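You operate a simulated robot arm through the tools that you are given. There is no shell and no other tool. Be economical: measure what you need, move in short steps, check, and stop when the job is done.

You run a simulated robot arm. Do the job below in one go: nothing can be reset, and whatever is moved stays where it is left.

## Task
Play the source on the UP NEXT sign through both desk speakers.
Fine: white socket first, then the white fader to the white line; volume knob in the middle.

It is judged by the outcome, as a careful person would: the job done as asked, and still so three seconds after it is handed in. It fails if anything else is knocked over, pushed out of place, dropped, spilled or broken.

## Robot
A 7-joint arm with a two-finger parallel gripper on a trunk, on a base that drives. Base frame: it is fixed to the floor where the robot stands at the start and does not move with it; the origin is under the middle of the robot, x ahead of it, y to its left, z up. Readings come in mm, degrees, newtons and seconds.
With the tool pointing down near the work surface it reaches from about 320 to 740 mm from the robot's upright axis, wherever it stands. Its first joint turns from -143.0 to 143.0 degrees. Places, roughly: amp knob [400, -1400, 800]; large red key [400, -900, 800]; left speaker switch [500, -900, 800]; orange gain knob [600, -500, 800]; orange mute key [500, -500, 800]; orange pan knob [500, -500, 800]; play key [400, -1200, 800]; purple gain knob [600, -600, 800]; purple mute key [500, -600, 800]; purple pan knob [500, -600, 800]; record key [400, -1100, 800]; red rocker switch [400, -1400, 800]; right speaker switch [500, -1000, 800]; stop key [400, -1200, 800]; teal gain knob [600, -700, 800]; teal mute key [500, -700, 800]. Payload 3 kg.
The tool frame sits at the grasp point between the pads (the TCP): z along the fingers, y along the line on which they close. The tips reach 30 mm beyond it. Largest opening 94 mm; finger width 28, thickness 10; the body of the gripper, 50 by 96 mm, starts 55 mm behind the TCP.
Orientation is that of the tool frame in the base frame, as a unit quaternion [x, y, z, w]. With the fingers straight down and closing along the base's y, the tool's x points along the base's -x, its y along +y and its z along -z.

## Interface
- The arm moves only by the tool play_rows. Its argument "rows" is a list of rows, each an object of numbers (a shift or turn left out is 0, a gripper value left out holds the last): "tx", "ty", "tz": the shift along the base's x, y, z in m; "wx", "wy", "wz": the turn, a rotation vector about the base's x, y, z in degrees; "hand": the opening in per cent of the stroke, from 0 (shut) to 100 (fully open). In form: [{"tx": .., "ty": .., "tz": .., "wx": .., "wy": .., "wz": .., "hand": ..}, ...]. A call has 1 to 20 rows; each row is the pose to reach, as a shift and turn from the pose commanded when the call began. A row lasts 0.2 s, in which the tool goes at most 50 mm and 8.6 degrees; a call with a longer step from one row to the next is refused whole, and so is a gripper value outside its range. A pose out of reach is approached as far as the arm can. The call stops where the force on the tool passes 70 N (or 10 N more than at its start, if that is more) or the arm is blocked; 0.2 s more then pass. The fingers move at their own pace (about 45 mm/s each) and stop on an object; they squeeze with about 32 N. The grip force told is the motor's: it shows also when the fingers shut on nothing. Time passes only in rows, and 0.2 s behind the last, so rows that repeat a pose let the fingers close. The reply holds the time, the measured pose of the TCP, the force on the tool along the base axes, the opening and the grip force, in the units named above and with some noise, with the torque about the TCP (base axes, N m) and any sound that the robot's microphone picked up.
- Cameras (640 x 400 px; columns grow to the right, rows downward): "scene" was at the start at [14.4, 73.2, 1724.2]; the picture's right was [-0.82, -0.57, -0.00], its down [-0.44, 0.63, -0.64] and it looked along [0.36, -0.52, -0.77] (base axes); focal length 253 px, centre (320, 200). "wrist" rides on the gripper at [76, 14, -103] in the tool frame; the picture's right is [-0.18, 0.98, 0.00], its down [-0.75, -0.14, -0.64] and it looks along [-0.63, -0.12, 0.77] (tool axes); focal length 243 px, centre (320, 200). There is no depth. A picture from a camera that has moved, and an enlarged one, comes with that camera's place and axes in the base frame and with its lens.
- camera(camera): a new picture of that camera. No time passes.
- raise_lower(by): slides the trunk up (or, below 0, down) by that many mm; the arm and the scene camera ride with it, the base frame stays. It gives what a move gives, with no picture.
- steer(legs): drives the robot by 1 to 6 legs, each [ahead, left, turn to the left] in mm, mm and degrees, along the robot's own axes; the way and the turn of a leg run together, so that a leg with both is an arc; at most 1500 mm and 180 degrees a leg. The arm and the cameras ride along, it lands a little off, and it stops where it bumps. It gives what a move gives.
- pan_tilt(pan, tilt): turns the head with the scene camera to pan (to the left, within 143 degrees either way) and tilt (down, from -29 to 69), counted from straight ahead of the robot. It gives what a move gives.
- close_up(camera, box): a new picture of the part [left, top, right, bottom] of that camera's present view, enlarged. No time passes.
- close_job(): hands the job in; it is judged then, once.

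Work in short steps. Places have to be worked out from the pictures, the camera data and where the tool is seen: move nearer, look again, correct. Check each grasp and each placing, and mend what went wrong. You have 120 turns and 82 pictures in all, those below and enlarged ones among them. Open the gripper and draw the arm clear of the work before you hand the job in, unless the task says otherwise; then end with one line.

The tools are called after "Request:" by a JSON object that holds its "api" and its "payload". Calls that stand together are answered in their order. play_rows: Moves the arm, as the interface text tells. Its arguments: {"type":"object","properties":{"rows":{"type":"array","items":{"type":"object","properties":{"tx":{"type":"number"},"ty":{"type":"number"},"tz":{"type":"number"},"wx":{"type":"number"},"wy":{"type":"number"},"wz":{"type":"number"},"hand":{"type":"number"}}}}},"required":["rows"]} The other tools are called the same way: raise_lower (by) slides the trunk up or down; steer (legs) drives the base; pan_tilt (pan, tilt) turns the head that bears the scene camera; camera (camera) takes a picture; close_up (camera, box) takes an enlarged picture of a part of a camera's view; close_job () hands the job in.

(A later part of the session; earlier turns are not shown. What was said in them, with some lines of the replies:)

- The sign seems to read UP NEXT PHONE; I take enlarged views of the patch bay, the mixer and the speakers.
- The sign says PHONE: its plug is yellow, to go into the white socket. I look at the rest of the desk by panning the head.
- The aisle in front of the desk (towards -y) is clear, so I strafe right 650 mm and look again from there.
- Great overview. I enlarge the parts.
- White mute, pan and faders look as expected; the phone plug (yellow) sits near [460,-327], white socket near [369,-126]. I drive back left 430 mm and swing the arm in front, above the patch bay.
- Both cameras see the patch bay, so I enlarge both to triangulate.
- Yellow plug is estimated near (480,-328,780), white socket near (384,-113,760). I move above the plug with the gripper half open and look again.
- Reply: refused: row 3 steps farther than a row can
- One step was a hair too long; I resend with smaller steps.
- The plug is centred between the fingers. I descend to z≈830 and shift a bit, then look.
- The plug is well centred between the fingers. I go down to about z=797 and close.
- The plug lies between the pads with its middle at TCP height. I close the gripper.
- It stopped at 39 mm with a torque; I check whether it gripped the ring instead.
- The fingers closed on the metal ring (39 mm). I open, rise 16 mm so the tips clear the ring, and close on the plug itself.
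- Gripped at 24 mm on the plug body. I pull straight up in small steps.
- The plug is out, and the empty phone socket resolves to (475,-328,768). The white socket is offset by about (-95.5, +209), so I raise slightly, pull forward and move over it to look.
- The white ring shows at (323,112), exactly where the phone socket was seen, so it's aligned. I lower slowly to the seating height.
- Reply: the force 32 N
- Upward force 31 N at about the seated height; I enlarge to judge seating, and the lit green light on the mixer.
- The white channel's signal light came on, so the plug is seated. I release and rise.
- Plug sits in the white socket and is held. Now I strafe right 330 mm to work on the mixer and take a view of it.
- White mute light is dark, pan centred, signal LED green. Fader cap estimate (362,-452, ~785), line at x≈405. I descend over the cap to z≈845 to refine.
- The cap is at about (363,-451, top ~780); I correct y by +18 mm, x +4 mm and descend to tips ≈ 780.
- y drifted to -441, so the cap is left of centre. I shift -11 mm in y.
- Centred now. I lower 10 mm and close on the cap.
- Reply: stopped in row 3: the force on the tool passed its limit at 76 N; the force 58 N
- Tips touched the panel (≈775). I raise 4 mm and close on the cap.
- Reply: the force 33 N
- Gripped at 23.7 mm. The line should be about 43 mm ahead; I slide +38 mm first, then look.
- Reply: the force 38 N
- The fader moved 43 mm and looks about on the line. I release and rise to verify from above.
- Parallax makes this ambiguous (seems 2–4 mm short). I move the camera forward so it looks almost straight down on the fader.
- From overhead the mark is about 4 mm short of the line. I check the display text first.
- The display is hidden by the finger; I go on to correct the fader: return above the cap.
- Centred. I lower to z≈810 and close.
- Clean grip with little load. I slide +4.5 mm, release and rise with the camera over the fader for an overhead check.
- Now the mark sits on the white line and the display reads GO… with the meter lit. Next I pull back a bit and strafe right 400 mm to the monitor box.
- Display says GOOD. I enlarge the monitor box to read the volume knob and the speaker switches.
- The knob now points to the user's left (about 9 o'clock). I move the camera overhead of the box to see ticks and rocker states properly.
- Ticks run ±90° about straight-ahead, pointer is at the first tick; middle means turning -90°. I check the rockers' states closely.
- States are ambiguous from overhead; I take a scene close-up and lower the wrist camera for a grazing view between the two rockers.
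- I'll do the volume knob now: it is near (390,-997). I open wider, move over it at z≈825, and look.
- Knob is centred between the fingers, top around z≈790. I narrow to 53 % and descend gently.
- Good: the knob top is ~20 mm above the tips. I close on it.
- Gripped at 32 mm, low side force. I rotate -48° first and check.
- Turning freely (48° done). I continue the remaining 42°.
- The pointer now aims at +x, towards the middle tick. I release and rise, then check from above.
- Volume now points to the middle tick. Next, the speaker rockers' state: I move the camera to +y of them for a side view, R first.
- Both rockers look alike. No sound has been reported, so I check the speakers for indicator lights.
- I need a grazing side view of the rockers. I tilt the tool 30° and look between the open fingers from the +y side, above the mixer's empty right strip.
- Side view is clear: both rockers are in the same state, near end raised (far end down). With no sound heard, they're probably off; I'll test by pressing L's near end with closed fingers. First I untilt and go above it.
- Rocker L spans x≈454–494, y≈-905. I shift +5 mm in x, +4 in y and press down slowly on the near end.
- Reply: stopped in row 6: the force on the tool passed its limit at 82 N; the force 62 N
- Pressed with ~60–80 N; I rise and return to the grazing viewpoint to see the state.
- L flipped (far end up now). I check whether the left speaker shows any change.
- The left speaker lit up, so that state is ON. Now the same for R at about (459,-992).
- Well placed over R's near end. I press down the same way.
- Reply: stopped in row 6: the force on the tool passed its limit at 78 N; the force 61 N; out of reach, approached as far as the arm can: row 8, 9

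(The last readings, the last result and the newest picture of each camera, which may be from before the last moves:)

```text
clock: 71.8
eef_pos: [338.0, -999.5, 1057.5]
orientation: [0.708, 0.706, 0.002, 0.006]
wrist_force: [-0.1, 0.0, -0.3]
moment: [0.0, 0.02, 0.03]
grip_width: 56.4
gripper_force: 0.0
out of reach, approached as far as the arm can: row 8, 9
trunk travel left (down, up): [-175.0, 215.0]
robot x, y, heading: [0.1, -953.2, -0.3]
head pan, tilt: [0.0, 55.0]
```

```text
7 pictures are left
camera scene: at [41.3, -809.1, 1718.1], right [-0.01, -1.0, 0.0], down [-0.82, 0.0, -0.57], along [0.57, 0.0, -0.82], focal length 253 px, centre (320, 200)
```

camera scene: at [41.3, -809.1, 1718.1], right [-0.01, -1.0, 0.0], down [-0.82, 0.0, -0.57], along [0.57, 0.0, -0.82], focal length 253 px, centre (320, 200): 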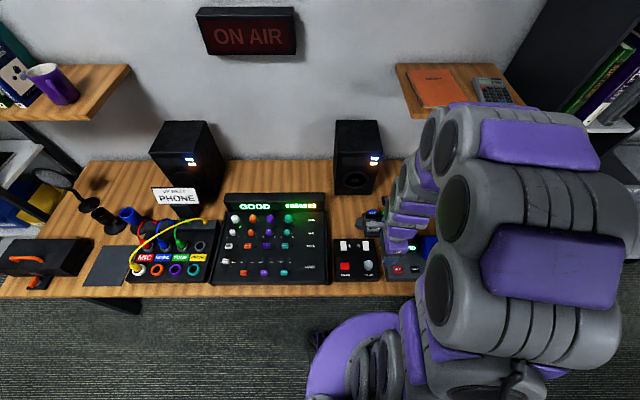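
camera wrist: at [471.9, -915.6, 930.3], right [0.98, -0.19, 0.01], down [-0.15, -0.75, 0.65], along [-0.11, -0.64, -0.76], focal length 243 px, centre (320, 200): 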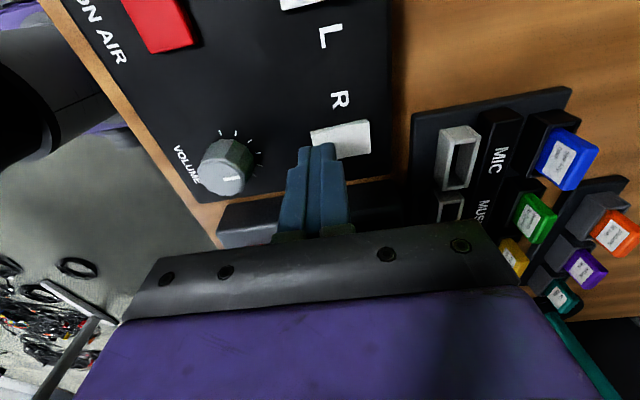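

Both speakers are lit. I enlarge for a last check of the display, fader, knob and speaker lights.

Request:
{"api": "close_up", "payload": {"camera": "scene", "box": [120, 110, 400, 290]}}

Request:
{"api": "close_up", "payload": {"camera": "scene", "box": [210, 185, 390, 285]}}

Request:
{"api": "close_up", "payload": {"camera": "scene", "box": [330, 230, 385, 285]}}

```text
2.22 times, centred on (260, 200) of scene
camera zoom: at [41.3, -809.1, 1718.1], right [-0.01, -1.0, 0.0], down [-0.82, 0.0, -0.57], along [0.57, 0.0, -0.82], focal length 562 px, centre (453, 200)
```

zoom: 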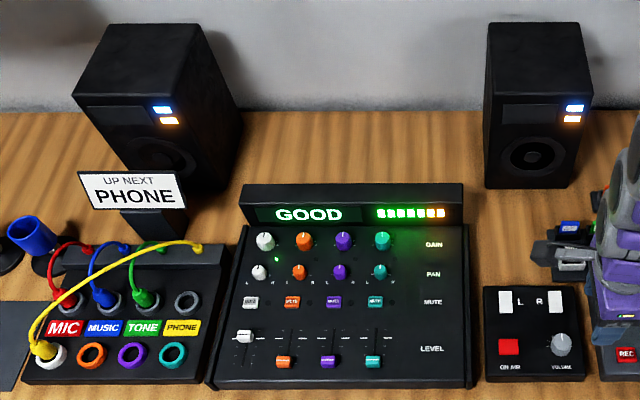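

```text
3.56 times, centred on (300, 235) of scene
camera zoom: at [41.3, -809.1, 1718.1], right [-0.01, -1.0, 0.0], down [-0.82, 0.0, -0.57], along [0.57, 0.0, -0.82], focal length 900 px, centre (391, 76)
```

zoom: 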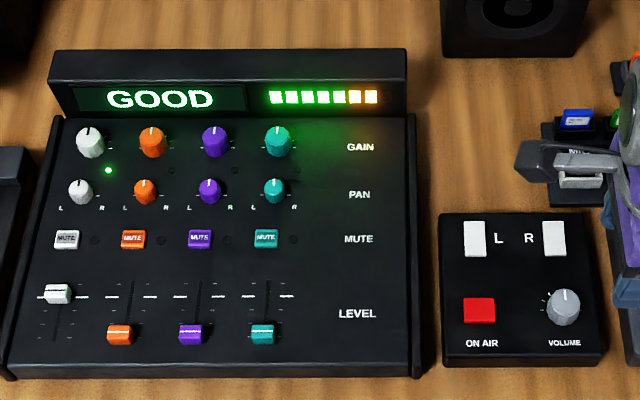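

```text
7.27 times, centred on (358, 258) of scene
camera zoom: at [41.3, -809.1, 1718.1], right [-0.01, -1.0, 0.0], down [-0.82, 0.0, -0.57], along [0.57, 0.0, -0.82], focal length 1840 px, centre (47, -218)
```

zoom: 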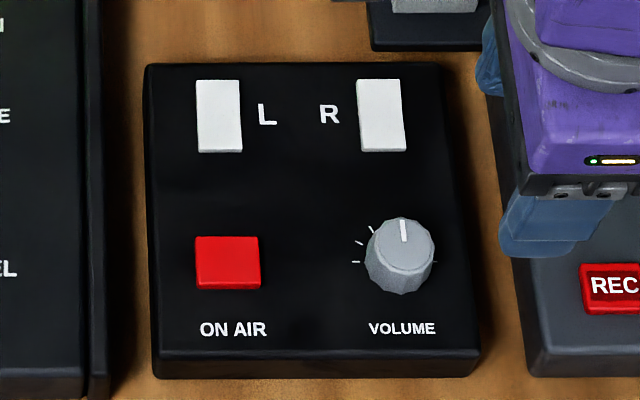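

Everything checks out: phone plug in the white socket, white fader on the line (GOOD), volume at the middle, both speakers lit, and the arm clear with the gripper open. I hand the job in.

Request:
{"api": "close_job", "payload": {}}

```text
The job is handed in.
```

The phone is playing through both desk speakers: its plug is in the white socket, the white fader is on the white line, the volume knob is in the middle, and I turned both speaker switches on. The mixer display reads GOOD and both speakers' lights are on, though the robot's microphone reported no sound.
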